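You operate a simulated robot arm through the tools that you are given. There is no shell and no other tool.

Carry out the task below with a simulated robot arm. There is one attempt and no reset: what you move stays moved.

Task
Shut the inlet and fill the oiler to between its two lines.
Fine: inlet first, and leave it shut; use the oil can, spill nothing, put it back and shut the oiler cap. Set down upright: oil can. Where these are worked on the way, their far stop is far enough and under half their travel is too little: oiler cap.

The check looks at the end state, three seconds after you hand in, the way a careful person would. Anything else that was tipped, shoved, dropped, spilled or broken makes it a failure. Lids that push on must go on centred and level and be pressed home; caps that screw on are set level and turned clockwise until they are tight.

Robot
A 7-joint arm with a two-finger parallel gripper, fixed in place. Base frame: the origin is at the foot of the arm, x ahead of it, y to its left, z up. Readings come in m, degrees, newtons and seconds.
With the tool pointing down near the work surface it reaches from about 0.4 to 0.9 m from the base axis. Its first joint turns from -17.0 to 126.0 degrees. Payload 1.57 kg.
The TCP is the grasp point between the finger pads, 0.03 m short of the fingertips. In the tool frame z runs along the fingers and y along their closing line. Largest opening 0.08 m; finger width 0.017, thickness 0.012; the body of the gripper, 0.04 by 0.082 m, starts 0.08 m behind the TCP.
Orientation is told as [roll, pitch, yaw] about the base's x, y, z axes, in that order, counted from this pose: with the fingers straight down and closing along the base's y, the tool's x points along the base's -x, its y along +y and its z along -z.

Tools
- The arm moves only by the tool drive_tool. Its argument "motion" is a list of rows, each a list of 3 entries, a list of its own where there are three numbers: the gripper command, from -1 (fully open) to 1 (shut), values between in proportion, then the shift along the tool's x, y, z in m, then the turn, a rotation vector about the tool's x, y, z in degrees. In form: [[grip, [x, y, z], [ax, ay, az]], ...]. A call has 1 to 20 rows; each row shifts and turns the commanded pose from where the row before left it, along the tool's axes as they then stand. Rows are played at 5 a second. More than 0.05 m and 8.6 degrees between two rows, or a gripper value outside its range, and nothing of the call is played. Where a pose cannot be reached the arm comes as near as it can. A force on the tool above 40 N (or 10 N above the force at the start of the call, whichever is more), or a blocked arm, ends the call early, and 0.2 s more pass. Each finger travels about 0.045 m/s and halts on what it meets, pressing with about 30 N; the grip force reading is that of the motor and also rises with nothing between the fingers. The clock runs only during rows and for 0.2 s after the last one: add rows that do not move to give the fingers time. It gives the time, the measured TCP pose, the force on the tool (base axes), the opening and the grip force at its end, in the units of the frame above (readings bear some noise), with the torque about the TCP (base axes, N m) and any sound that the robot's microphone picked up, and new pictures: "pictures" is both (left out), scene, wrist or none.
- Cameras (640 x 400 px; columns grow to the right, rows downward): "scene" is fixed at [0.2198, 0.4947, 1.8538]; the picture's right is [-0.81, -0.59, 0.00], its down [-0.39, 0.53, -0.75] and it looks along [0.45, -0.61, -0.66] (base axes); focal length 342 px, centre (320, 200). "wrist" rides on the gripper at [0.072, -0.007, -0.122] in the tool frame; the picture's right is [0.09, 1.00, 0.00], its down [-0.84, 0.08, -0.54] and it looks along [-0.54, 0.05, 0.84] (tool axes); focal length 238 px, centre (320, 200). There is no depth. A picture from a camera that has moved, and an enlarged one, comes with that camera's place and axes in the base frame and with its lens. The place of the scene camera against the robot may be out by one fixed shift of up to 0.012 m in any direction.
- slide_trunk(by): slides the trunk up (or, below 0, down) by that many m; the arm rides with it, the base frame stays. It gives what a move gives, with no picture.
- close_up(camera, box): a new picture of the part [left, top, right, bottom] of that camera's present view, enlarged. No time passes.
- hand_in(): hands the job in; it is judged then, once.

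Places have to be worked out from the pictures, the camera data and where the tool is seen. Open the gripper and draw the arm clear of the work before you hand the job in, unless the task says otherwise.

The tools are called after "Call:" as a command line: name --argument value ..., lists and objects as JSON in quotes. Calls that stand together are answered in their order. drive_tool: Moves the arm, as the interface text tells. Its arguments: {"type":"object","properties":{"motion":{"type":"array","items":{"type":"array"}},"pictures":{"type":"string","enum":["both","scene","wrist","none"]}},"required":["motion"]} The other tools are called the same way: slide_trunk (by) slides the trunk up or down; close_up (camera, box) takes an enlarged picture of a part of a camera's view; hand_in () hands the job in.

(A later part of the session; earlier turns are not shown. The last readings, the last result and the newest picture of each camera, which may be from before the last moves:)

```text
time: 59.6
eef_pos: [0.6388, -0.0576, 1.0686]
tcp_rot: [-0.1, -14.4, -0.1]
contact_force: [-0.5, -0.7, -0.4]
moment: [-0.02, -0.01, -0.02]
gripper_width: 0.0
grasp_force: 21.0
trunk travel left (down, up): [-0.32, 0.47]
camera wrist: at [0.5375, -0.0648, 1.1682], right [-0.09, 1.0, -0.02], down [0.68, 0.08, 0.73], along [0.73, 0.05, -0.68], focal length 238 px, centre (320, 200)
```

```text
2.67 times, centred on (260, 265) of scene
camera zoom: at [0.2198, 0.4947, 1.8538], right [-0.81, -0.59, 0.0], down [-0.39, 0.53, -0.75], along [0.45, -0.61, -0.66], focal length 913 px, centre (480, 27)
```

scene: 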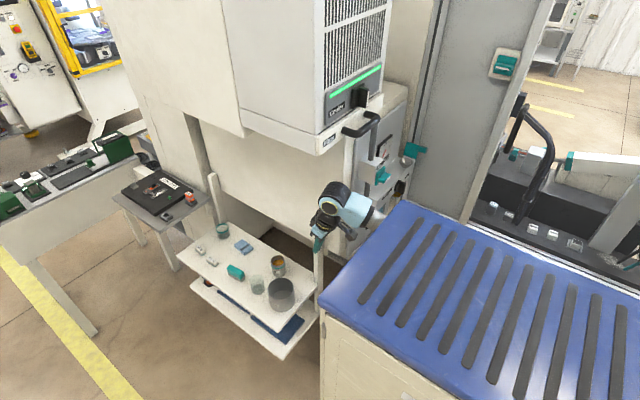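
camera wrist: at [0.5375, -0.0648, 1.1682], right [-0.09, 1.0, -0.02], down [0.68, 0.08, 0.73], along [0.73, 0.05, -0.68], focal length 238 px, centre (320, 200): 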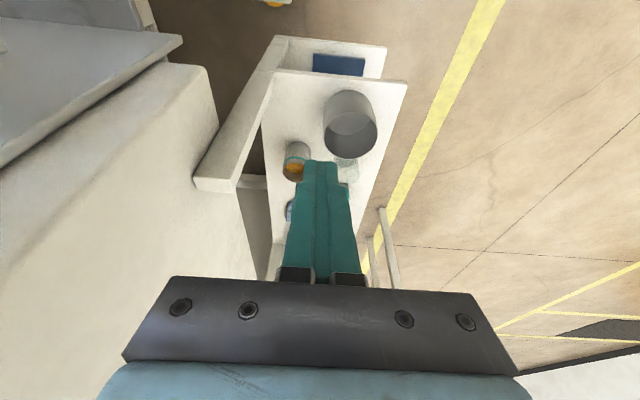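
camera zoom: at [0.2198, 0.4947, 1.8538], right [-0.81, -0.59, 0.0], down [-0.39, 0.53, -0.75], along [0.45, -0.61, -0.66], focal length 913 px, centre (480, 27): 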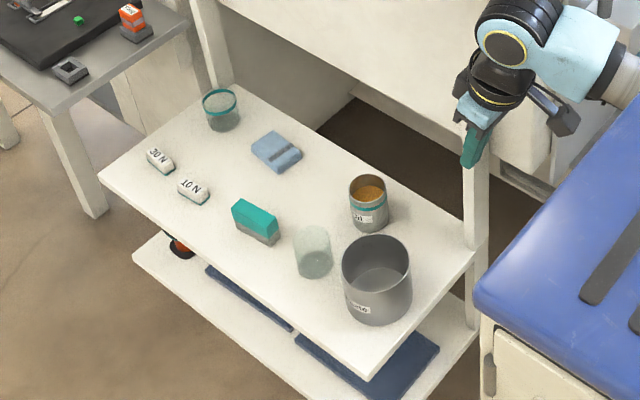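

Measured: table top z ≈ 0.70, oil can at ≈ (0.871, −0.10), rim z ≈ 0.775; waste can at (0.757, 0.0) top ≈ 0.80; post at (0.71, −0.16). I'll grasp the can from the robot side with the tool ~35° below horizontal. First lower the trunk, then tilt the tool and open the fingers.

Call:
slide_trunk --by -0.15

Call:
drive_tool --motion '[[-1, [-0.029, 0, 0], [0, -8, 0]], [-1, [-0.029, 0, 0], [0, -8, 0]], [-1, [-0.029, 0, 0], [0, -8, 0]], [-1, [-0.029, 0, 0], [0, -8, 0]], [-1, [-0.029, 0, 0], [0, -8, 0]], [-1, [0, 0, 0], [0, 0, 0]]]' --pictures "both"

```text
time: 61.3
eef_pos: [0.6392, -0.0573, 0.9199]
tcp_rot: [0.0, -14.4, -0.1]
contact_force: [0.3, 0.2, 0.7]
moment: [-0.02, -0.02, 0.01]
gripper_width: 0.0001
grasp_force: 21.4
trunk travel left (down, up): [-0.17, 0.62]
```

```text
time: 62.7
eef_pos: [0.7615, -0.0585, 0.9935]
tcp_rot: [0.0, -54.4, 0.0]
contact_force: [0.1, -0.5, 0.1]
moment: [0.01, -0.03, 0.05]
gripper_width: 0.0801
grasp_force: 0.0
trunk travel left (down, up): [-0.17, 0.62]
camera wrist: at [0.619, -0.0653, 1.0043], right [-0.05, 1.0, -0.08], down [0.05, 0.08, 1.0], along [1.0, 0.05, -0.05], focal length 238 px, centre (320, 200)
```

scene: 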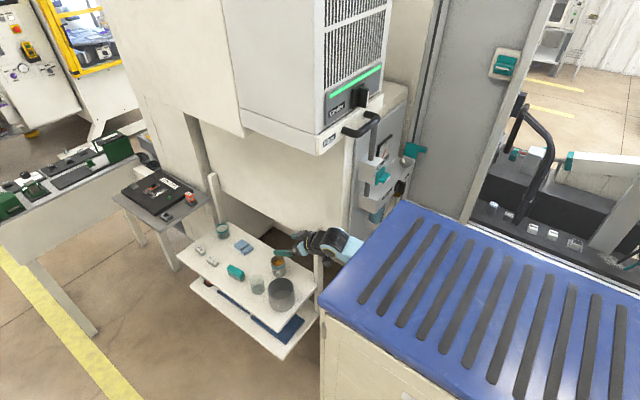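
wrist: 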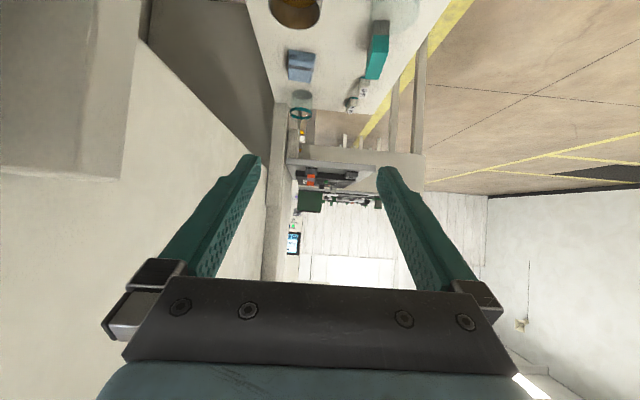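

The can is just ahead. I yaw −6°, narrow the opening a little, and move to a pre-grasp point about 12 cm behind the can along the tool axis.

Call:
drive_tool --motion '[[-0.7, [0, -0.015, 0], [4.9, 0, 3.5]], [-0.7, [0, -0.015, 0], [0, 0, 0]], [-0.7, [0.033, 0, 0.028], [0, 0, 0]], [-0.7, [0.033, 0, 0.028], [0, 0, 0]], [-0.7, [0.033, 0, 0.028], [0, 0, 0]], [-0.7, [0.025, 0, 0.022], [0, 0, 0]], [-0.7, [0, 0, 0], [0, 0, 0]]]' --pictures "both"

Call:
close_up --camera "wrist" --box '[160, 0, 480, 200]'

Call:
close_up --camera "scene" --box '[220, 200, 340, 320]'

```text
time: 64.3
eef_pos: [0.7729, -0.0889, 0.8288]
tcp_rot: [0.0, -54.5, -6.1]
contact_force: [-0.3, 0.4, 0.8]
moment: [0.0, -0.05, -0.01]
gripper_width: 0.0679
grasp_force: 0.1
trunk travel left (down, up): [-0.17, 0.62]
camera wrist: at [0.6305, -0.0814, 0.8402], right [0.05, 1.0, -0.08], down [0.05, 0.07, 1.0], along [1.0, -0.06, -0.05], focal length 238 px, centre (320, 200)
```

scene: 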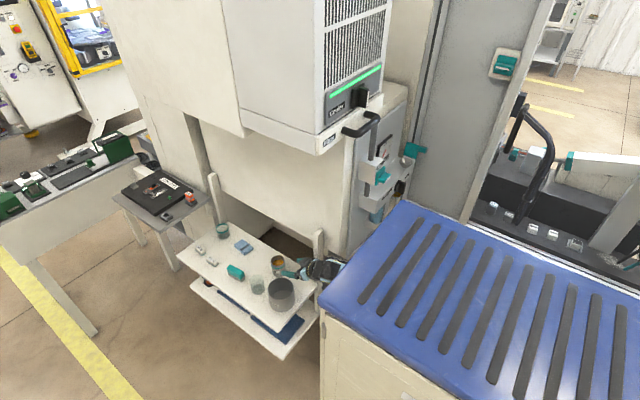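
wrist: 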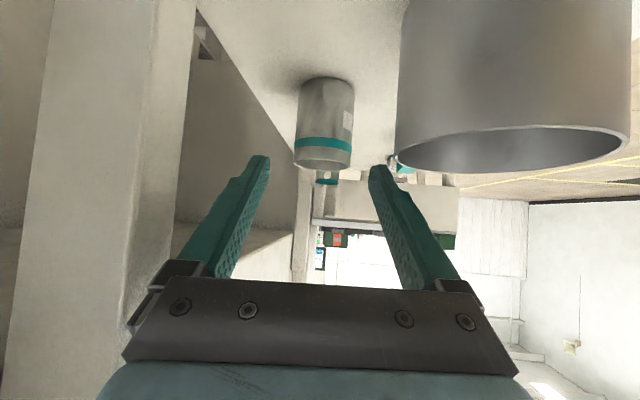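

```text
2.00 times, centred on (320, 100) of wrist
camera zoom: at [0.6305, -0.0814, 0.8402], right [0.05, 1.0, -0.08], down [0.05, 0.07, 1.0], along [1.0, -0.06, -0.05], focal length 477 px, centre (320, 400)
```

zoom: 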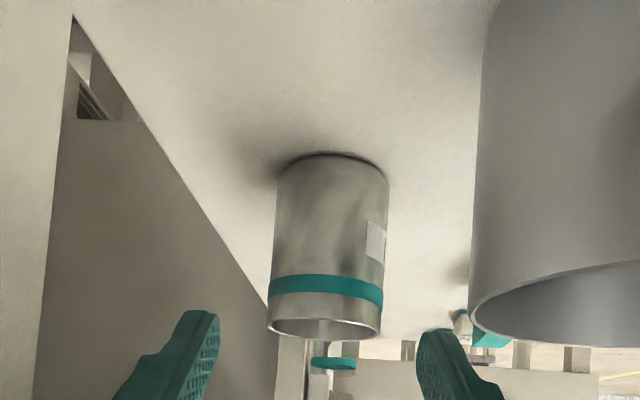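

```text
3.33 times, centred on (280, 260) of scene
camera zoom: at [0.2198, 0.4947, 1.8538], right [-0.81, -0.59, 0.0], down [-0.39, 0.53, -0.75], along [0.45, -0.61, -0.66], focal length 1141 px, centre (453, 0)
```

zoom: 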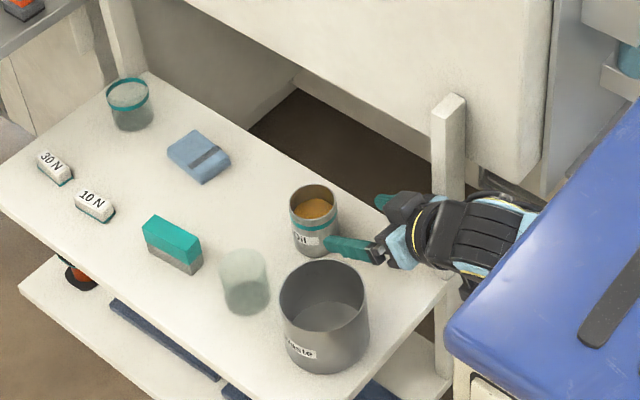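

Refined: can centre ≈ (0.855, −0.097), from z ≈ 0.724 to 0.795, right on my tool axis. I drop 8 mm and advance until the can sits between the pads.

Call:
drive_tool --motion '[[-0.7, [0.008, 0, 0], [0, 0, 0]], [-0.7, [0, 0, 0.03], [0, 0, 0]], [-0.7, [0, 0, 0.03], [0, 0, 0]], [-0.7, [0, 0, 0.03], [0, 0, 0]], [-0.7, [0, 0, 0.015], [0, 0, 0]], [-0.7, [0, 0, 0], [0, 0, 0]]]' --pictures "both"

Call:
close_up --camera "scene" --box '[240, 220, 340, 320]'

```text
time: 65.7
eef_pos: [0.8544, -0.0988, 0.7613]
tcp_rot: [-0.1, -54.4, -6.0]
contact_force: [-0.6, 0.5, -0.3]
moment: [0.0, -0.02, 0.03]
gripper_width: 0.0681
grasp_force: 0.0
trunk travel left (down, up): [-0.17, 0.62]
camera wrist: at [0.7111, -0.0906, 0.7724], right [0.05, 1.0, -0.08], down [0.05, 0.07, 1.0], along [1.0, -0.06, -0.05], focal length 238 px, centre (320, 200)
```

scene: 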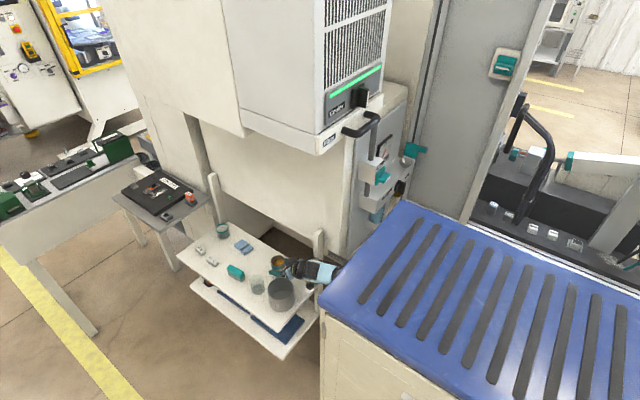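
wrist: 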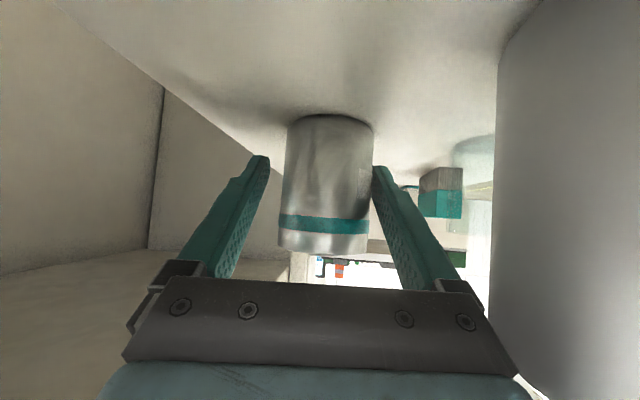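

```text
4.00 times, centred on (290, 270) of scene
camera zoom: at [0.2198, 0.4947, 1.8538], right [-0.81, -0.59, 0.0], down [-0.39, 0.53, -0.75], along [0.45, -0.61, -0.66], focal length 1369 px, centre (440, -80)
```

zoom: 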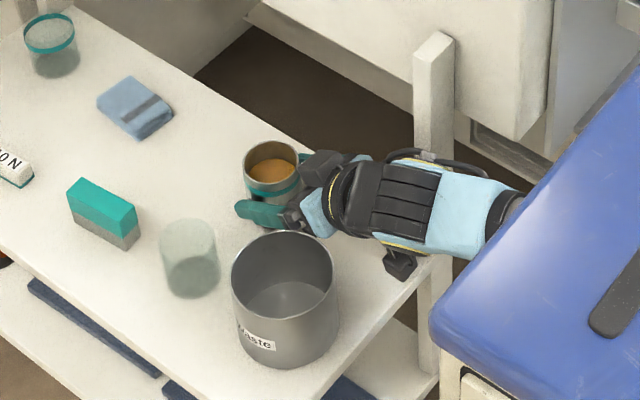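

The can sits between the pads but ~5 mm toward +y. I centre on it and close gently.

Call:
drive_tool --motion '[[-0.7, [0, 0.005, 0], [0, 0, 0]], [-0.6, [0, 0, 0], [0, 0, 0]], [-0.45, [0, 0, 0], [0, 0, 0]], [-0.3, [0, 0, 0], [0, 0, 0]], [0, [0, 0, 0], [0, 0, 0]], [0, [0, 0, 0], [0, 0, 0]]]' --pictures "wrist"

```text
time: 67.1
eef_pos: [0.854, -0.0939, 0.7622]
tcp_rot: [-0.2, -54.3, -6.0]
contact_force: [1.1, 1.1, -0.3]
moment: [0.02, -0.08, 0.0]
gripper_width: 0.0484
grasp_force: 24.5
trunk travel left (down, up): [-0.17, 0.62]
camera wrist: at [0.7117, -0.0856, 0.7728], right [0.05, 1.0, -0.08], down [0.05, 0.07, 1.0], along [1.0, -0.06, -0.05], focal length 238 px, centre (320, 200)
```

wrist: 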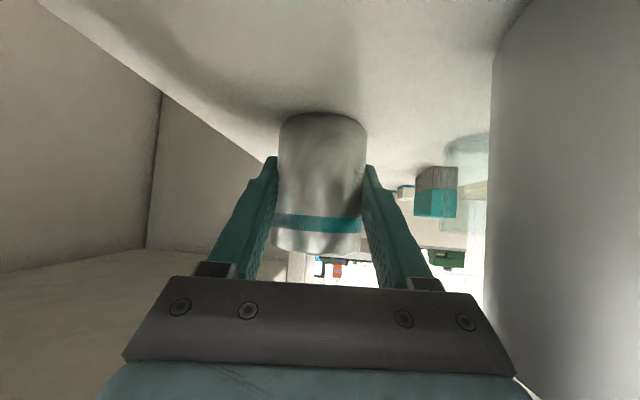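

Gripped (can Ø ≈ 48 mm). I tighten and lift slowly straight up.

Call:
drive_tool --motion '[[1, [0, 0, 0], [0, 0, 0]], [1, [-0.008, 0, -0.006], [0, 0, 0]], [1, [-0.012, 0, -0.009], [0, 0, 0]], [1, [-0.016, 0, -0.0115], [0, 0, 0]], [1, [-0.016, 0, -0.0115], [0, 0, 0]], [1, [-0.016, 0, -0.0115], [0, 0, 0]], [1, [-0.016, 0, -0.0115], [0, 0, 0]], [1, [-0.008, 0, -0.006], [0, 0, 0]], [1, [0, 0, 0], [0, 0, 0]]]' --pictures "both"

Call:
close_up --camera "scene" --box '[240, 200, 340, 300]'

```text
time: 69.1
eef_pos: [0.8536, -0.0937, 0.8746]
tcp_rot: [0.0, -54.4, -6.0]
contact_force: [0.2, -0.3, -1.5]
moment: [0.02, 0.03, -0.03]
gripper_width: 0.0479
grasp_force: 29.7
trunk travel left (down, up): [-0.17, 0.62]
camera wrist: at [0.7111, -0.0857, 0.8863], right [0.05, 1.0, -0.08], down [0.06, 0.07, 1.0], along [1.0, -0.06, -0.05], focal length 238 px, centre (320, 200)
```

scene: 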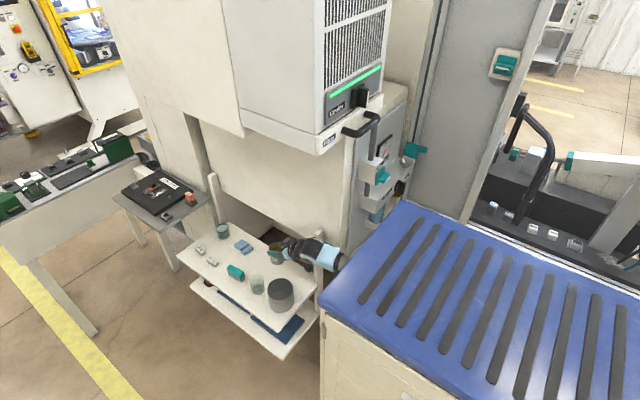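
wrist: 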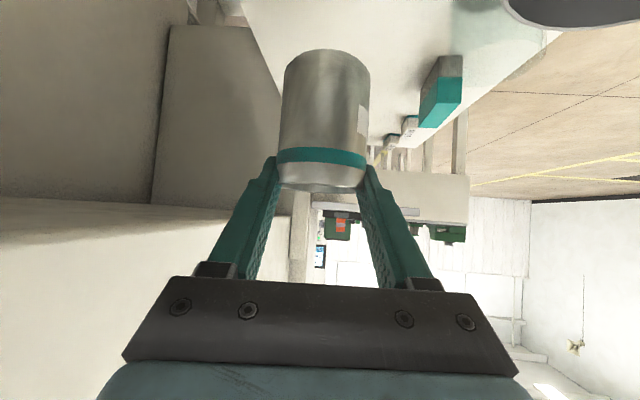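

```text
4.00 times, centred on (290, 250) of scene
camera zoom: at [0.2198, 0.4947, 1.8538], right [-0.81, -0.59, 0.0], down [-0.39, 0.53, -0.75], along [0.45, -0.61, -0.66], focal length 1369 px, centre (440, 0)
```

zoom: 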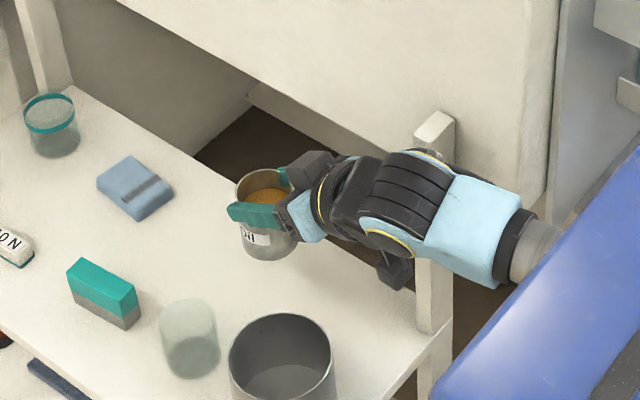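

The can slid ~3.5 cm down between the pads during the lift. I hold still and check if it is stable.

Call:
drive_tool --motion '[[1, [0, 0, 0], [0, 0, 0]], [1, [0, 0, 0], [0, 0, 0]], [1, [0, 0, 0], [0, 0, 0]]]' --pictures "wrist"

Call:
close_up --camera "wrist" --box '[230, 30, 430, 220]'

```text
time: 69.9
eef_pos: [0.854, -0.0937, 0.8742]
tcp_rot: [-0.1, -54.4, -6.0]
contact_force: [0.8, 0.3, -1.8]
moment: [-0.01, 0.02, -0.03]
gripper_width: 0.0482
grasp_force: 30.5
trunk travel left (down, up): [-0.17, 0.62]
camera wrist: at [0.7111, -0.0858, 0.8862], right [0.05, 1.0, -0.08], down [0.05, 0.07, 1.0], along [1.0, -0.06, -0.05], focal length 238 px, centre (320, 200)
```

wrist: 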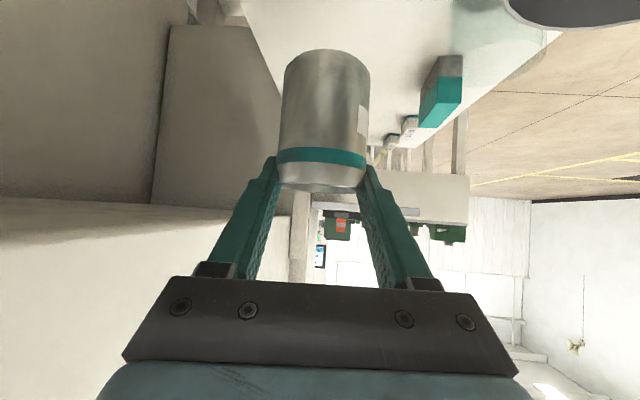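

```text
2.11 times, centred on (330, 125) of wrist
camera zoom: at [0.7111, -0.0858, 0.8862], right [0.05, 1.0, -0.08], down [0.05, 0.07, 1.0], along [1.0, -0.06, -0.05], focal length 502 px, centre (299, 358)
```

zoom: 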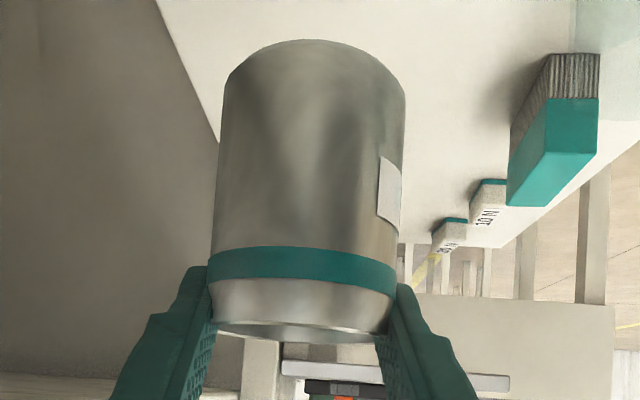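

Stable, but held only near the rim. I set it back down on the same spot and regrasp higher, on the teal band.

Call:
drive_tool --motion '[[1, [0.012, 0, 0.009], [0, 0, 0]], [1, [0.016, 0, 0.0115], [0, 0, 0]], [1, [0.016, 0, 0.0115], [0, 0, 0]], [1, [0.01, 0, 0.007], [0, 0, 0]], [1, [0.006, 0, 0.0045], [0, 0, 0]], [1, [0, 0, 0], [0, 0, 0]]]' --pictures "wrist"

```text
time: 71.3
eef_pos: [0.8549, -0.0925, 0.7997]
tcp_rot: [-0.1, -54.4, -6.0]
contact_force: [-0.4, 0.3, -0.7]
moment: [0.0, 0.01, 0.0]
gripper_width: 0.0483
grasp_force: 29.6
trunk travel left (down, up): [-0.17, 0.62]
camera wrist: at [0.712, -0.0854, 0.8119], right [0.05, 1.0, -0.08], down [0.05, 0.07, 1.0], along [1.0, -0.06, -0.05], focal length 238 px, centre (320, 200)
```

wrist: 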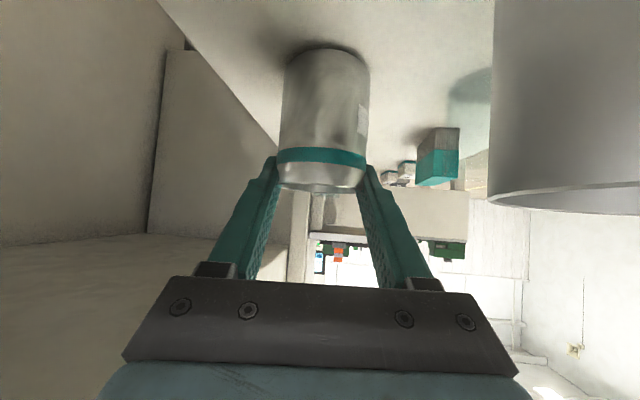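

Weight is now carried by the table. I lower 2 mm more, open slowly, and check.

Call:
drive_tool --motion '[[1, [0.0016, 0, 0.0012], [0, 0, 0]], [0, [0, 0, 0], [0, 0, 0]], [-0.3, [0, 0, 0], [0, 0, 0]], [-0.5, [0, 0, 0], [0, 0, 0]], [-0.7, [0, 0, 0], [0, 0, 0]], [-0.7, [0, 0, 0], [0, 0, 0]]]' --pictures "both"

Call:
close_up --camera "wrist" --box '[230, 30, 430, 220]'

Call:
close_up --camera "scene" --box '[250, 230, 330, 310]'

```text
time: 72.7
eef_pos: [0.8538, -0.0927, 0.7992]
tcp_rot: [-0.1, -54.4, -5.9]
contact_force: [0.0, -0.6, 0.4]
moment: [0.01, 0.05, 0.0]
gripper_width: 0.0681
grasp_force: 0.0
trunk travel left (down, up): [-0.17, 0.62]
camera wrist: at [0.7118, -0.0854, 0.8101], right [0.05, 1.0, -0.08], down [0.05, 0.07, 1.0], along [1.0, -0.06, -0.05], focal length 238 px, centre (320, 200)
```

scene: 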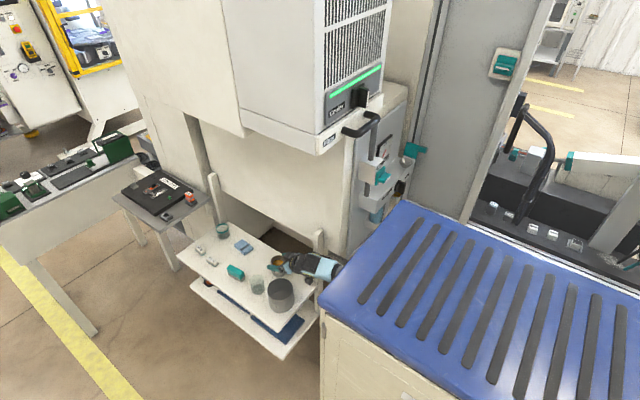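
wrist: 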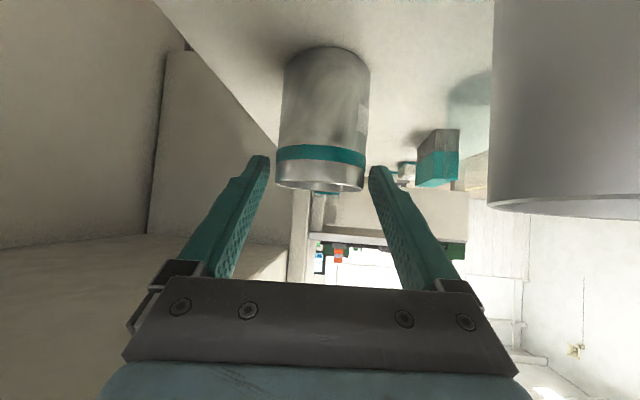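

```text
2.11 times, centred on (330, 125) of wrist
camera zoom: at [0.7118, -0.0854, 0.8101], right [0.05, 1.0, -0.08], down [0.05, 0.07, 1.0], along [1.0, -0.06, -0.05], focal length 502 px, centre (299, 358)
```

zoom: 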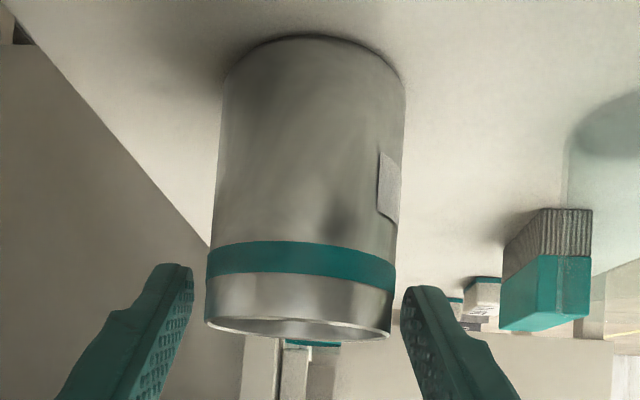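

```text
5.00 times, centred on (290, 270) of scene
camera zoom: at [0.2198, 0.4947, 1.8538], right [-0.81, -0.59, 0.0], down [-0.39, 0.53, -0.75], along [0.45, -0.61, -0.66], focal length 1712 px, centre (470, -150)
```

zoom: 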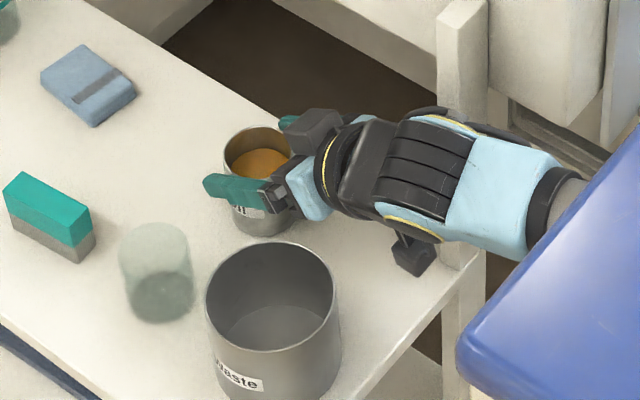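

The can stands upright on the table; its axis is at ≈ (0.846, −0.093), band at z ≈ 0.779, rim 0.794. I lower so the pads are centred on the band, close fully with time to build grip, and lift only 2 cm as a test.

Call:
drive_tool --motion '[[-0.7, [0.014, 0, 0.004], [0, 0, 0]], [-0.7, [0.0075, 0, 0], [0, 0, 0]], [-0.3, [0, 0, 0], [0, 0, 0]], [0.2, [0, 0, 0], [0, 0, 0]], [1, [0, 0, 0], [0, 0, 0]], [1, [0, 0, 0], [0, 0, 0]], [1, [0, 0, 0], [0, 0, 0]], [1, [0, 0, 0], [0, 0, 0]]]' --pictures "wrist"

Call:
close_up --camera "wrist" --box '[230, 60, 430, 250]'

```text
time: 74.5
eef_pos: [0.8462, -0.0931, 0.7785]
tcp_rot: [-0.1, -54.4, -6.0]
contact_force: [0.8, 0.4, 0.1]
moment: [-0.02, 0.04, 0.02]
gripper_width: 0.0481
grasp_force: 29.8
trunk travel left (down, up): [-0.17, 0.62]
camera wrist: at [0.7024, -0.0846, 0.7904], right [0.05, 1.0, -0.08], down [0.06, 0.07, 1.0], along [1.0, -0.06, -0.05], focal length 238 px, centre (320, 200)
```

wrist: 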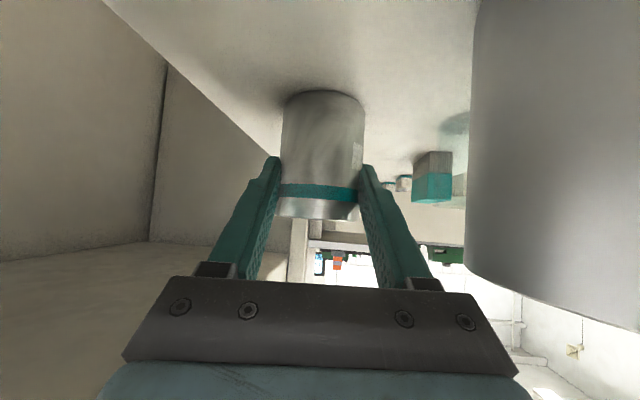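

```text
2.11 times, centred on (330, 155) of wrist
camera zoom: at [0.7024, -0.0846, 0.7904], right [0.05, 1.0, -0.08], down [0.06, 0.07, 1.0], along [1.0, -0.06, -0.05], focal length 502 px, centre (299, 295)
```

zoom: 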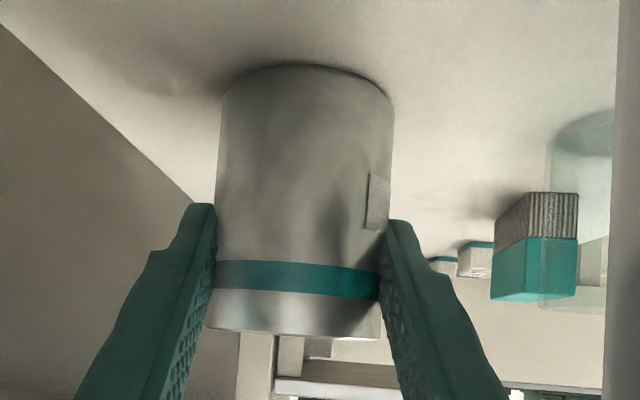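

Pads are centred on the band with full grip. I lift 2 cm slowly and check for slip.

Call:
drive_tool --motion '[[1, [-0.004, 0, -0.0029], [0, 0, 0]], [1, [-0.004, 0, -0.0029], [0, 0, 0]], [1, [-0.004, 0, -0.0029], [0, 0, 0]], [1, [-0.004, 0, -0.0029], [0, 0, 0]], [1, [0, 0, 0], [0, 0, 0]], [1, [0, 0, 0], [0, 0, 0]]]' --pictures "wrist"

Call:
close_up --camera "wrist" --box '[230, 60, 430, 250]'

```text
time: 75.9
eef_pos: [0.8449, -0.0928, 0.799]
tcp_rot: [-0.1, -54.4, -6.0]
contact_force: [-0.6, -0.3, -1.6]
moment: [0.0, 0.0, 0.01]
gripper_width: 0.0481
grasp_force: 30.6
trunk travel left (down, up): [-0.17, 0.62]
camera wrist: at [0.7026, -0.0846, 0.8098], right [0.05, 1.0, -0.08], down [0.05, 0.07, 1.0], along [1.0, -0.06, -0.05], focal length 238 px, centre (320, 200)
```

wrist: 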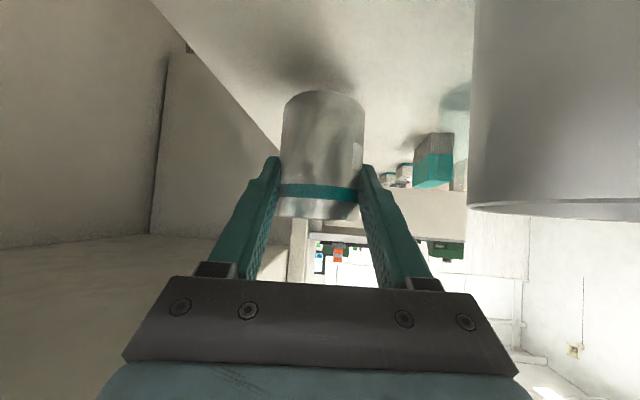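

```text
2.11 times, centred on (330, 155) of wrist
camera zoom: at [0.7026, -0.0846, 0.8098], right [0.05, 1.0, -0.08], down [0.05, 0.07, 1.0], along [1.0, -0.06, -0.05], focal length 502 px, centre (299, 295)
```

zoom: 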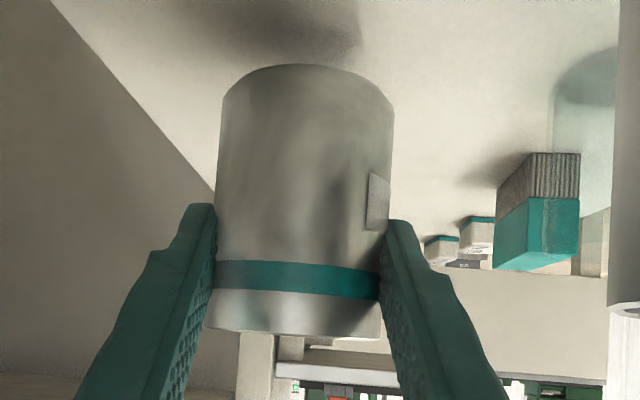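

No slip now: firm grip on the band. I lift further with the arm, then with the trunk, keeping the can level.

Call:
drive_tool --motion '[[1, [-0.012, 0, -0.0086], [0, 0, 0]], [1, [-0.016, 0, -0.0115], [0, 0, 0]], [1, [-0.016, 0, -0.0115], [0, 0, 0]], [1, [-0.016, 0.005, -0.0115], [0, 0, 0]], [1, [-0.016, 0.01, -0.0115], [0, 0, 0]], [1, [-0.016, 0.01, -0.0115], [0, 0, 0]], [1, [0, 0.005, 0], [0, 0, 0]], [1, [0, 0, 0], [0, 0, 0]]]' --pictures "wrist"

Call:
slide_trunk --by 0.13

Call:
close_up --camera "scene" --box '[220, 140, 380, 290]'

```text
time: 77.7
eef_pos: [0.8481, -0.0637, 0.9119]
tcp_rot: [-0.1, -54.3, -6.1]
contact_force: [-0.6, 0.4, -1.6]
moment: [0.01, 0.02, 0.02]
gripper_width: 0.048
grasp_force: 29.9
trunk travel left (down, up): [-0.17, 0.62]
camera wrist: at [0.7058, -0.054, 0.9232], right [0.05, 1.0, -0.08], down [0.06, 0.07, 1.0], along [1.0, -0.06, -0.05], focal length 238 px, centre (320, 200)
```

wrist: 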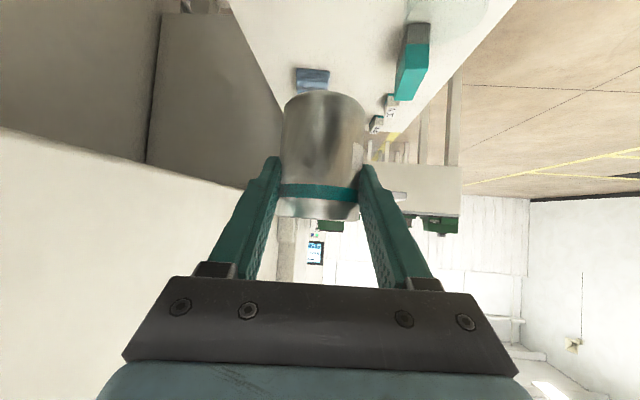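

```text
time: 79.3
eef_pos: [0.848, -0.0623, 1.0407]
tcp_rot: [0.0, -54.4, -6.1]
contact_force: [0.1, -0.6, -1.8]
moment: [-0.02, 0.0, -0.02]
gripper_width: 0.0478
grasp_force: 29.8
trunk travel left (down, up): [-0.3, 0.49]
```

```text
2.67 times, centred on (300, 215) of scene
camera zoom: at [0.2198, 0.4947, 1.8538], right [-0.81, -0.59, 0.0], down [-0.39, 0.53, -0.75], along [0.45, -0.61, -0.66], focal length 913 px, centre (373, 160)
```

zoom: 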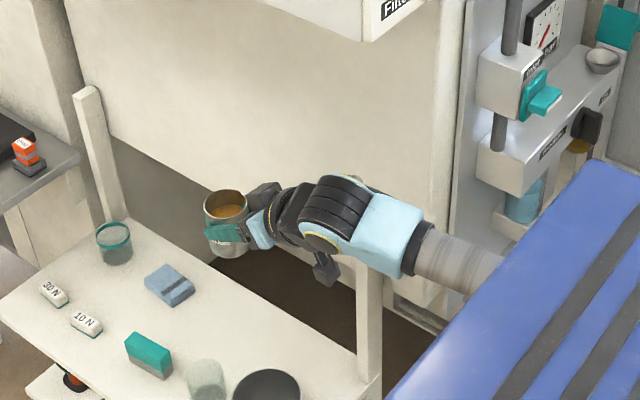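

Steady. I retreat toward the robot at constant height, keeping the can level.

Call:
drive_tool --motion '[[1, [0.0087, -0.0016, -0.0121], [0, 0, 0]], [1, [0.0174, -0.0031, -0.0243], [0, 0, 0]], [1, [0.0174, -0.0031, -0.0243], [0, 0, 0]], [1, [0.0174, -0.0031, -0.0243], [0, 0, 0]], [1, [0.0174, -0.0031, -0.0243], [0, 0, 0]], [1, [0.0174, -0.0031, -0.0243], [0, 0, 0]], [1, [0.0174, -0.0031, -0.0243], [0, 0, 0]], [1, [0.0087, -0.0016, -0.0121], [0, 0, 0]], [1, [0, 0, 0], [0, 0, 0]]]' --pictures "both"

```text
time: 81.3
eef_pos: [0.6379, -0.0608, 1.0431]
tcp_rot: [-0.2, -54.3, -5.9]
contact_force: [0.1, -0.4, -1.5]
moment: [0.0, 0.04, 0.01]
gripper_width: 0.0478
grasp_force: 30.1
trunk travel left (down, up): [-0.3, 0.49]
camera wrist: at [0.4952, -0.0534, 1.0535], right [0.05, 1.0, -0.08], down [0.06, 0.07, 1.0], along [1.0, -0.06, -0.05], focal length 238 px, centre (320, 200)
```

scene: 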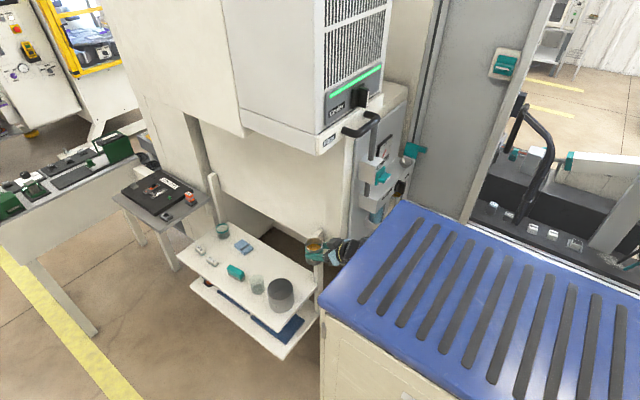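
wrist: 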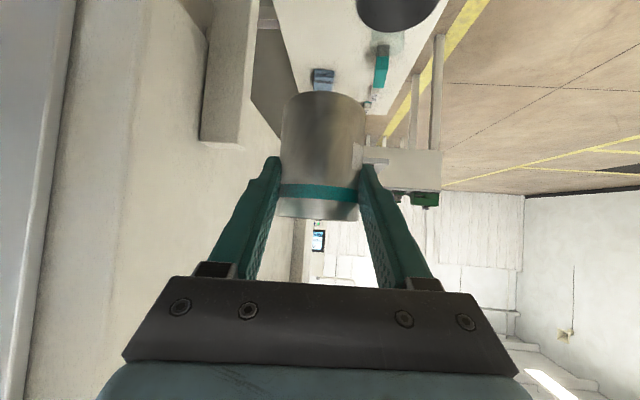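

Now I raise the TCP to panel height while retreating to x ≈ 0.5, keeping the can level.

Call:
drive_tool --motion '[[1, [-0.0044, -0.0012, -0.0164], [0, 0, 0]], [1, [-0.0087, -0.0023, -0.0328], [0, 0, 0]], [1, [-0.0087, -0.0023, -0.0328], [0, 0, 0]], [1, [-0.0087, -0.0023, -0.0328], [0, 0, 0]], [1, [-0.0087, -0.0023, -0.0328], [0, 0, 0]], [1, [-0.0087, -0.0023, -0.0328], [0, 0, 0]], [1, [0, 0, 0], [0, 0, 0]]]' --pictures "wrist"

```text
time: 82.9
eef_pos: [0.5316, -0.0561, 1.1924]
tcp_rot: [-0.2, -54.3, -6.0]
contact_force: [0.3, 0.2, -1.8]
moment: [-0.01, 0.05, 0.02]
gripper_width: 0.0483
grasp_force: 30.1
out of reach, approached as far as the arm can: row 4, 5, 6
trunk travel left (down, up): [-0.3, 0.49]
camera wrist: at [0.3887, -0.0482, 1.2047], right [0.05, 1.0, -0.08], down [0.06, 0.07, 1.0], along [1.0, -0.06, -0.05], focal length 238 px, centre (320, 200)
```

wrist: 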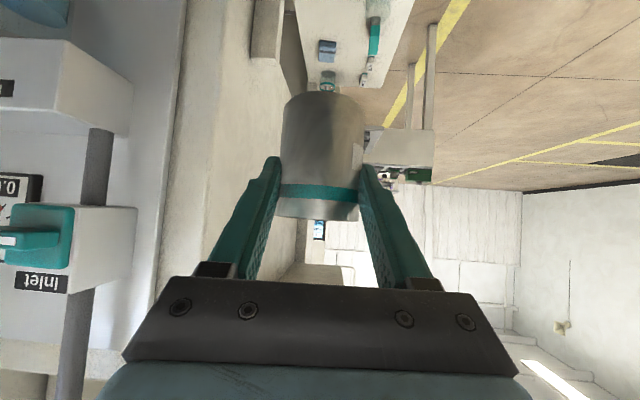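

Near-reach limit again, so I lower the trunk 10 cm and then move up/back with the arm.

Call:
slide_trunk --by -0.1

Call:
drive_tool --motion '[[1, [-0.0122, 0, -0.0087], [0, 0, 0]], [1, [-0.0244, 0, -0.0175], [0, 0, 0]], [1, [-0.0244, 0, -0.0175], [0, 0, 0]], [1, [-0.0244, 0, -0.0175], [0, 0, 0]], [1, [0.0116, -0.0021, -0.0162], [0, 0, 0]], [1, [0.0116, -0.0021, -0.0162], [0, 0, 0]], [1, [0.0116, -0.0021, -0.0162], [0, 0, 0]], [1, [0, 0, 0], [0, 0, 0]]]' --pictures "wrist"

```text
time: 84.2
eef_pos: [0.5308, -0.0557, 1.093]
tcp_rot: [-0.3, -54.3, -6.0]
contact_force: [-0.5, -0.2, -1.2]
moment: [-0.01, 0.01, 0.01]
gripper_width: 0.0482
grasp_force: 29.9
trunk travel left (down, up): [-0.2, 0.59]
```

```text
time: 86.0
eef_pos: [0.4703, -0.056, 1.198]
tcp_rot: [-0.2, -54.3, -6.1]
contact_force: [-0.2, 0.1, -1.0]
moment: [-0.02, 0.04, 0.02]
gripper_width: 0.0481
grasp_force: 30.5
trunk travel left (down, up): [-0.2, 0.59]
camera wrist: at [0.3286, -0.0482, 1.2097], right [0.05, 1.0, -0.08], down [0.06, 0.07, 1.0], along [1.0, -0.06, -0.05], focal length 238 px, centre (320, 200)
```

wrist: 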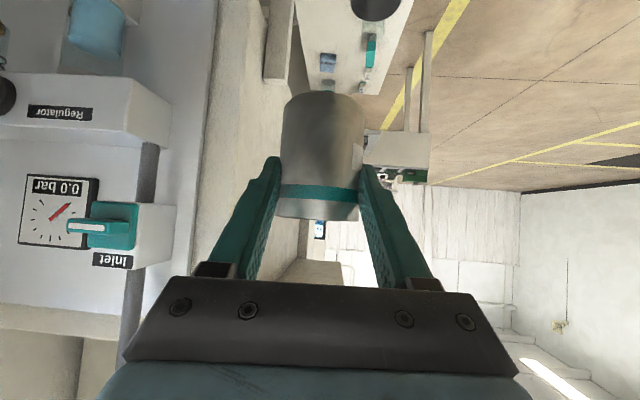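

Now I move to −y in front of the panel while yawing gradually to about −50°, keeping the can level.

Call:
drive_tool --motion '[[1, [-0.002, -0.012, 0.003], [3.58, 0, 2.56]], [1, [-0.0043, -0.0239, 0.0059], [3.58, 0, 2.56]], [1, [-0.0043, -0.0239, 0.0059], [3.58, 0, 2.56]], [1, [-0.0043, -0.0239, 0.0059], [3.58, 0, 2.56]], [1, [-0.0043, -0.0239, 0.0059], [3.58, 0, 2.56]], [1, [-0.0092, -0.0194, 0.0128], [3.58, 0, 2.56]], [1, [-0.0092, -0.0194, 0.0128], [3.58, 0, 2.56]], [1, [-0.0092, -0.0194, 0.0128], [3.58, 0, 2.56]], [1, [-0.0092, -0.0194, 0.0128], [3.58, 0, 2.56]], [1, [-0.0046, -0.01, 0.0064], [3.58, 0, 2.56]], [1, [0, 0, 0], [0, 0, 0]]]' --pictures "both"

```text
time: 88.4
eef_pos: [0.4777, -0.279, 1.1973]
tcp_rot: [-0.4, -54.4, -50.0]
contact_force: [-0.2, -0.5, -1.0]
moment: [0.04, 0.03, 0.02]
gripper_width: 0.0478
grasp_force: 30.4
trunk travel left (down, up): [-0.2, 0.59]
camera wrist: at [0.3817, -0.1762, 1.2098], right [0.73, 0.68, -0.08], down [0.09, 0.02, 1.0], along [0.68, -0.74, -0.05], focal length 238 px, centre (320, 200)
```

scene: 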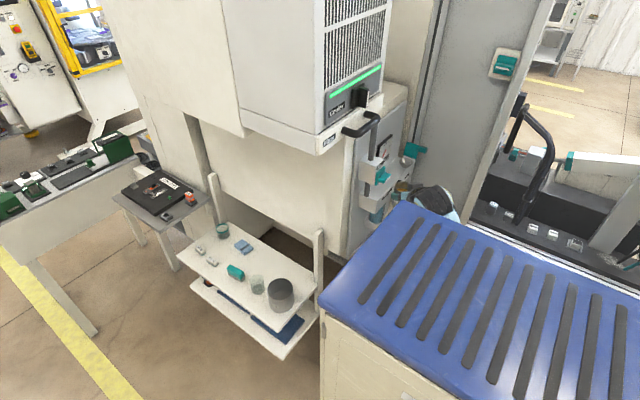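
wrist: 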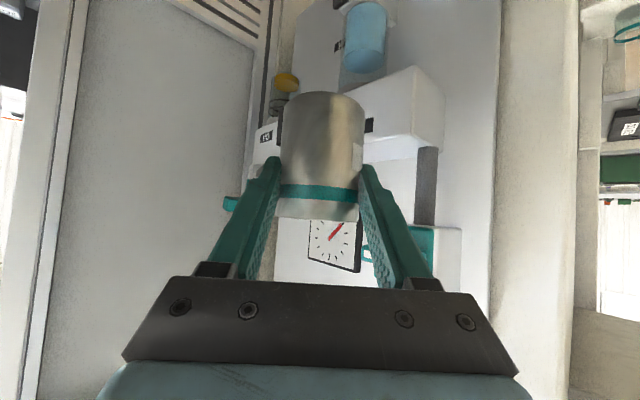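

A level view of the panel. I zoom on the oiler bowl (left of the can) and the lid/funnel region.

Call:
close_up --camera "wrist" --box '[210, 40, 330, 220]'

Call:
close_up --camera "scene" --box '[360, 130, 440, 220]'

```text
2.22 times, centred on (270, 130) of wrist
camera zoom: at [0.3817, -0.1762, 1.2098], right [0.73, 0.68, -0.08], down [0.09, 0.02, 1.0], along [0.68, -0.74, -0.05], focal length 530 px, centre (431, 356)
```

zoom: 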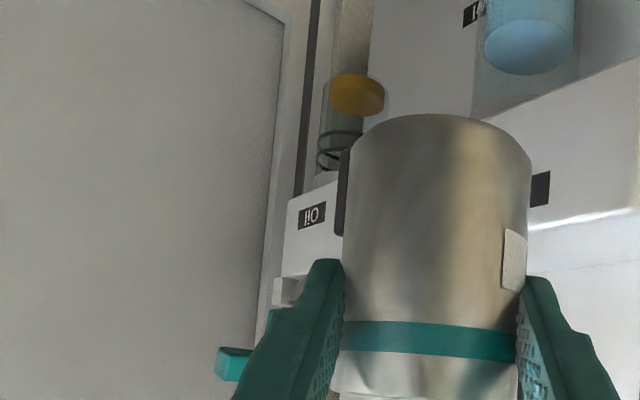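

```text
4.44 times, centred on (400, 175) of scene
camera zoom: at [0.2198, 0.4947, 1.8538], right [-0.81, -0.59, 0.0], down [-0.39, 0.53, -0.75], along [0.45, -0.61, -0.66], focal length 1522 px, centre (-36, 311)
```

zoom: 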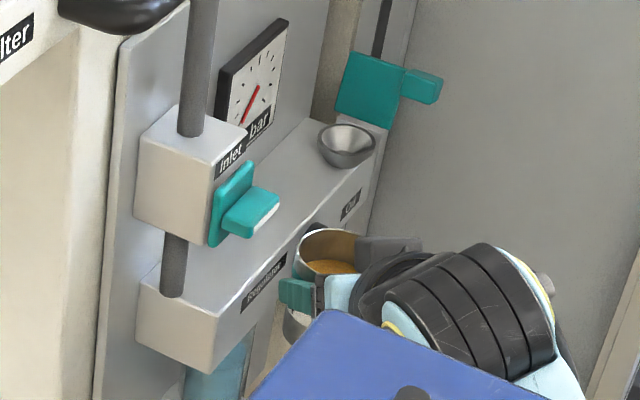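

I read the bowl: existing oil surface z ≈ 1.02, lines at ≈ 1.036 and 1.052, so roughly 25–30 ml is needed. I advance toward the funnel a bit while keeping level.

Call:
drive_tool --motion '[[1, [-0.0105, -0.0044, 0.006], [0, 0, 0]], [1, [-0.021, -0.0087, 0.0121], [0, 0, 0]], [1, [-0.021, -0.0087, 0.0121], [0, 0, 0]], [1, [-0.021, -0.0087, 0.0121], [0, 0, 0]], [1, [-0.0105, -0.0044, 0.006], [0, 0, 0]], [1, [0, 0, 0], [0, 0, 0]]]' --pictures "both"

```text
time: 89.8
eef_pos: [0.5027, -0.345, 1.2194]
tcp_rot: [-0.4, -54.3, -50.1]
contact_force: [-0.3, -0.3, -1.7]
moment: [-0.01, 0.04, -0.01]
gripper_width: 0.048
grasp_force: 30.3
out of reach, approached as far as the arm can: row 3, 4, 5
trunk travel left (down, up): [-0.2, 0.59]
camera wrist: at [0.4064, -0.2416, 1.231], right [0.73, 0.68, -0.08], down [0.09, 0.02, 1.0], along [0.68, -0.73, -0.05], focal length 238 px, centre (320, 200)
```

scene: 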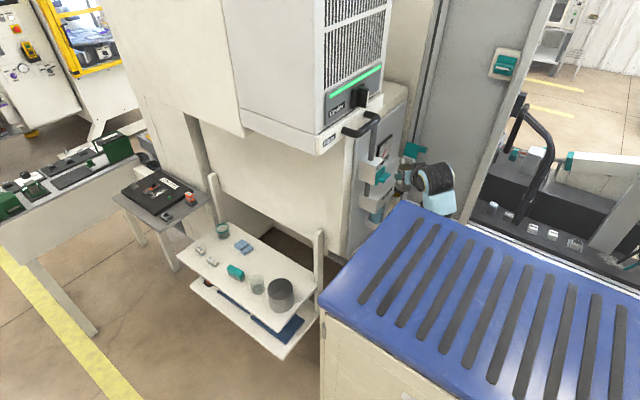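
wrist: 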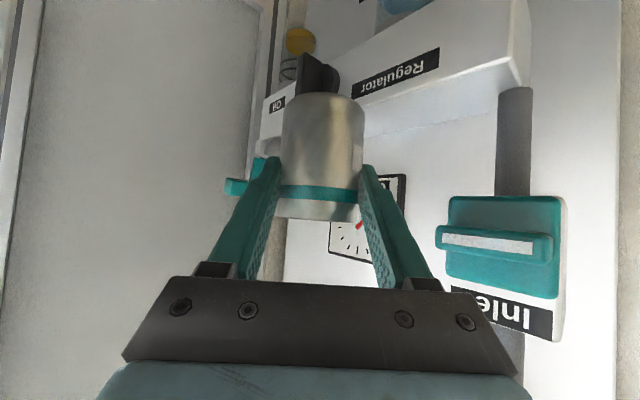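

At the stretch limit, as expected; I now raise the trunk in steps and lower with the arm.

Call:
slide_trunk --by 0.12

Call:
drive_tool --motion '[[1, [0.0081, 0, 0.0058], [0, 0, 0]], [1, [0.0163, 0, 0.0116], [0, 0, 0]], [1, [0.0163, 0, 0.0116], [0, 0, 0]], [1, [0.0163, 0, 0.0116], [0, 0, 0]], [1, [0.0163, 0, 0.0116], [0, 0, 0]], [1, [0.0081, 0, 0.0058], [0, 0, 0]], [1, [0, 0, 0], [0, 0, 0]]]' --pictures "none"

Call:
slide_trunk --by 0.12

```text
time: 91.3
eef_pos: [0.5026, -0.3453, 1.3399]
tcp_rot: [-0.2, -54.4, -50.0]
contact_force: [0.3, -0.8, -0.8]
moment: [0.08, 0.03, 0.01]
gripper_width: 0.0478
grasp_force: 30.0
trunk travel left (down, up): [-0.32, 0.47]
```

```text
time: 92.9
eef_pos: [0.5204, -0.3505, 1.3302]
tcp_rot: [-0.2, -54.2, -50.0]
contact_force: [-0.1, 0.3, -2.0]
moment: [0.02, 0.01, -0.05]
gripper_width: 0.0479
grasp_force: 30.1
out of reach, approached as far as the arm can: row 1, 2, 3, 4, 5, 6
trunk travel left (down, up): [-0.32, 0.47]
```

```text
time: 94.4
eef_pos: [0.5206, -0.3495, 1.4508]
tcp_rot: [-0.3, -54.3, -49.9]
contact_force: [-1.0, 1.0, -1.9]
moment: [0.02, 0.08, 0.04]
gripper_width: 0.0481
grasp_force: 29.7
trunk travel left (down, up): [-0.44, 0.35]
```

Lowering is refused here, so the forearm must be steep (wrist limit). I check the arm's posture before choosing how to reconfigure.

Call:
close_up --camera "scene" --box '[340, 60, 640, 300]'

Call:
close_up --camera "wrist" --box '[0, 0, 640, 400]'

```text
1.67 times, centred on (490, 180) of scene
camera zoom: at [0.2198, 0.4947, 1.8538], right [-0.81, -0.59, 0.0], down [-0.39, 0.53, -0.75], along [0.45, -0.61, -0.66], focal length 571 px, centre (37, 233)
```

zoom: 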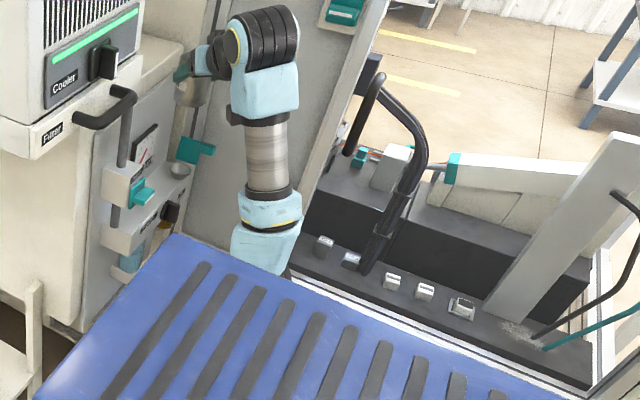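

```text
1.00 times, centred on (320, 200) of wrist (not enlarged: the box is as wide or as high as the picture)
camera zoom: at [0.423, -0.2473, 1.4622], right [0.73, 0.68, -0.08], down [0.09, 0.01, 1.0], along [0.68, -0.73, -0.05], focal length 238 px, centre (320, 200)
```

zoom: 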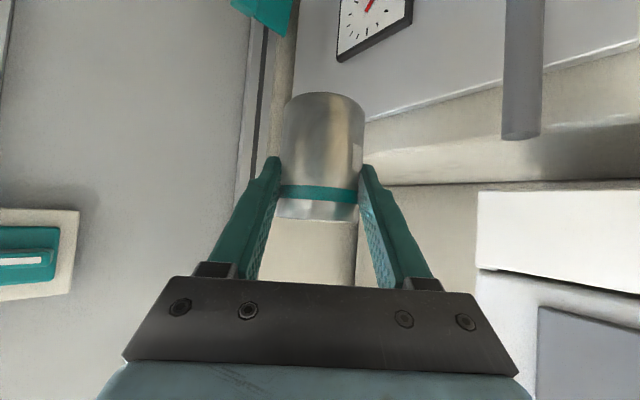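

The arm is in an elbow-low posture with a vertical forearm, which blocks nosing down. I go back the way I came to regain the elbow-up posture, starting with the trunk down.

Call:
slide_trunk --by -0.24

Call:
drive_tool --motion '[[1, [0.0081, 0.004, -0.005], [0, 0, 0]], [1, [0.015, 0.0058, -0.0105], [0, 0, 0]], [1, [0.015, 0.0058, -0.0105], [0, 0, 0]], [1, [0.015, 0.0058, -0.0105], [0, 0, 0]], [1, [0.0046, 0.01, -0.0064], [-3.58, 0, -2.56]], [1, [0.0092, 0.0194, -0.0128], [-3.58, 0, -2.56]], [1, [0.0092, 0.0194, -0.0128], [-3.58, 0, -2.56]], [1, [0.0092, 0.0194, -0.0128], [-3.58, 0, -2.56]], [1, [0.0092, 0.0194, -0.0128], [-3.58, 0, -2.56]], [1, [0.0043, 0.0239, -0.0059], [-3.58, 0, -2.56]], [1, [0.0043, 0.0239, -0.0059], [-3.58, 0, -2.56]], [1, [0.0043, 0.0239, -0.0059], [-3.58, 0, -2.56]], [1, [0.0043, 0.0239, -0.0059], [-3.58, 0, -2.56]], [1, [0.002, 0.012, -0.003], [-3.58, 0, -2.56]], [1, [0, 0, 0], [0, 0, 0]]]' --pictures "wrist"

```text
time: 96.9
eef_pos: [0.5195, -0.3496, 1.2106]
tcp_rot: [-0.2, -54.3, -50.0]
contact_force: [0.2, 0.2, -1.6]
moment: [0.05, 0.04, 0.02]
gripper_width: 0.0481
grasp_force: 30.4
trunk travel left (down, up): [-0.2, 0.59]
```

```text
time: 98.1
eef_pos: [0.5022, -0.2893, 1.2216]
tcp_rot: [0.0, -54.3, -48.5]
contact_force: [-12.7, -10.9, -4.0]
moment: [0.17, -0.03, -0.38]
gripper_width: 0.0486
grasp_force: 29.9
out of reach, approached as far as the arm can: row 1, 2, 3, 4, 6
trunk travel left (down, up): [-0.2, 0.59]
stopped in row 6: the force on the tool passed its limit at 52 N (the readings are from after the stop); the commanded pose is now the measured one
camera wrist: at [0.4024, -0.1875, 1.2332], right [0.71, 0.7, -0.08], down [0.09, 0.02, 1.0], along [0.7, -0.71, -0.05], focal length 238 px, centre (320, 200)
```

wrist: 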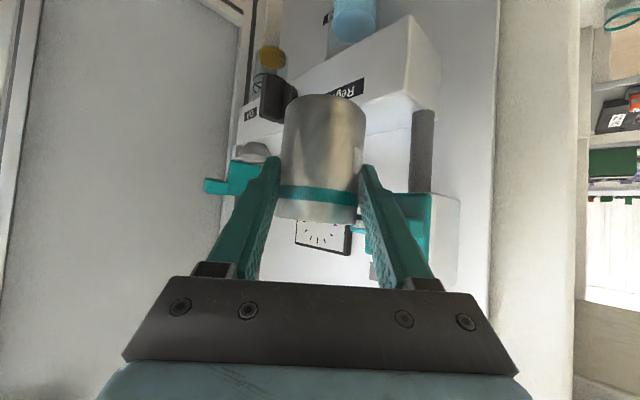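

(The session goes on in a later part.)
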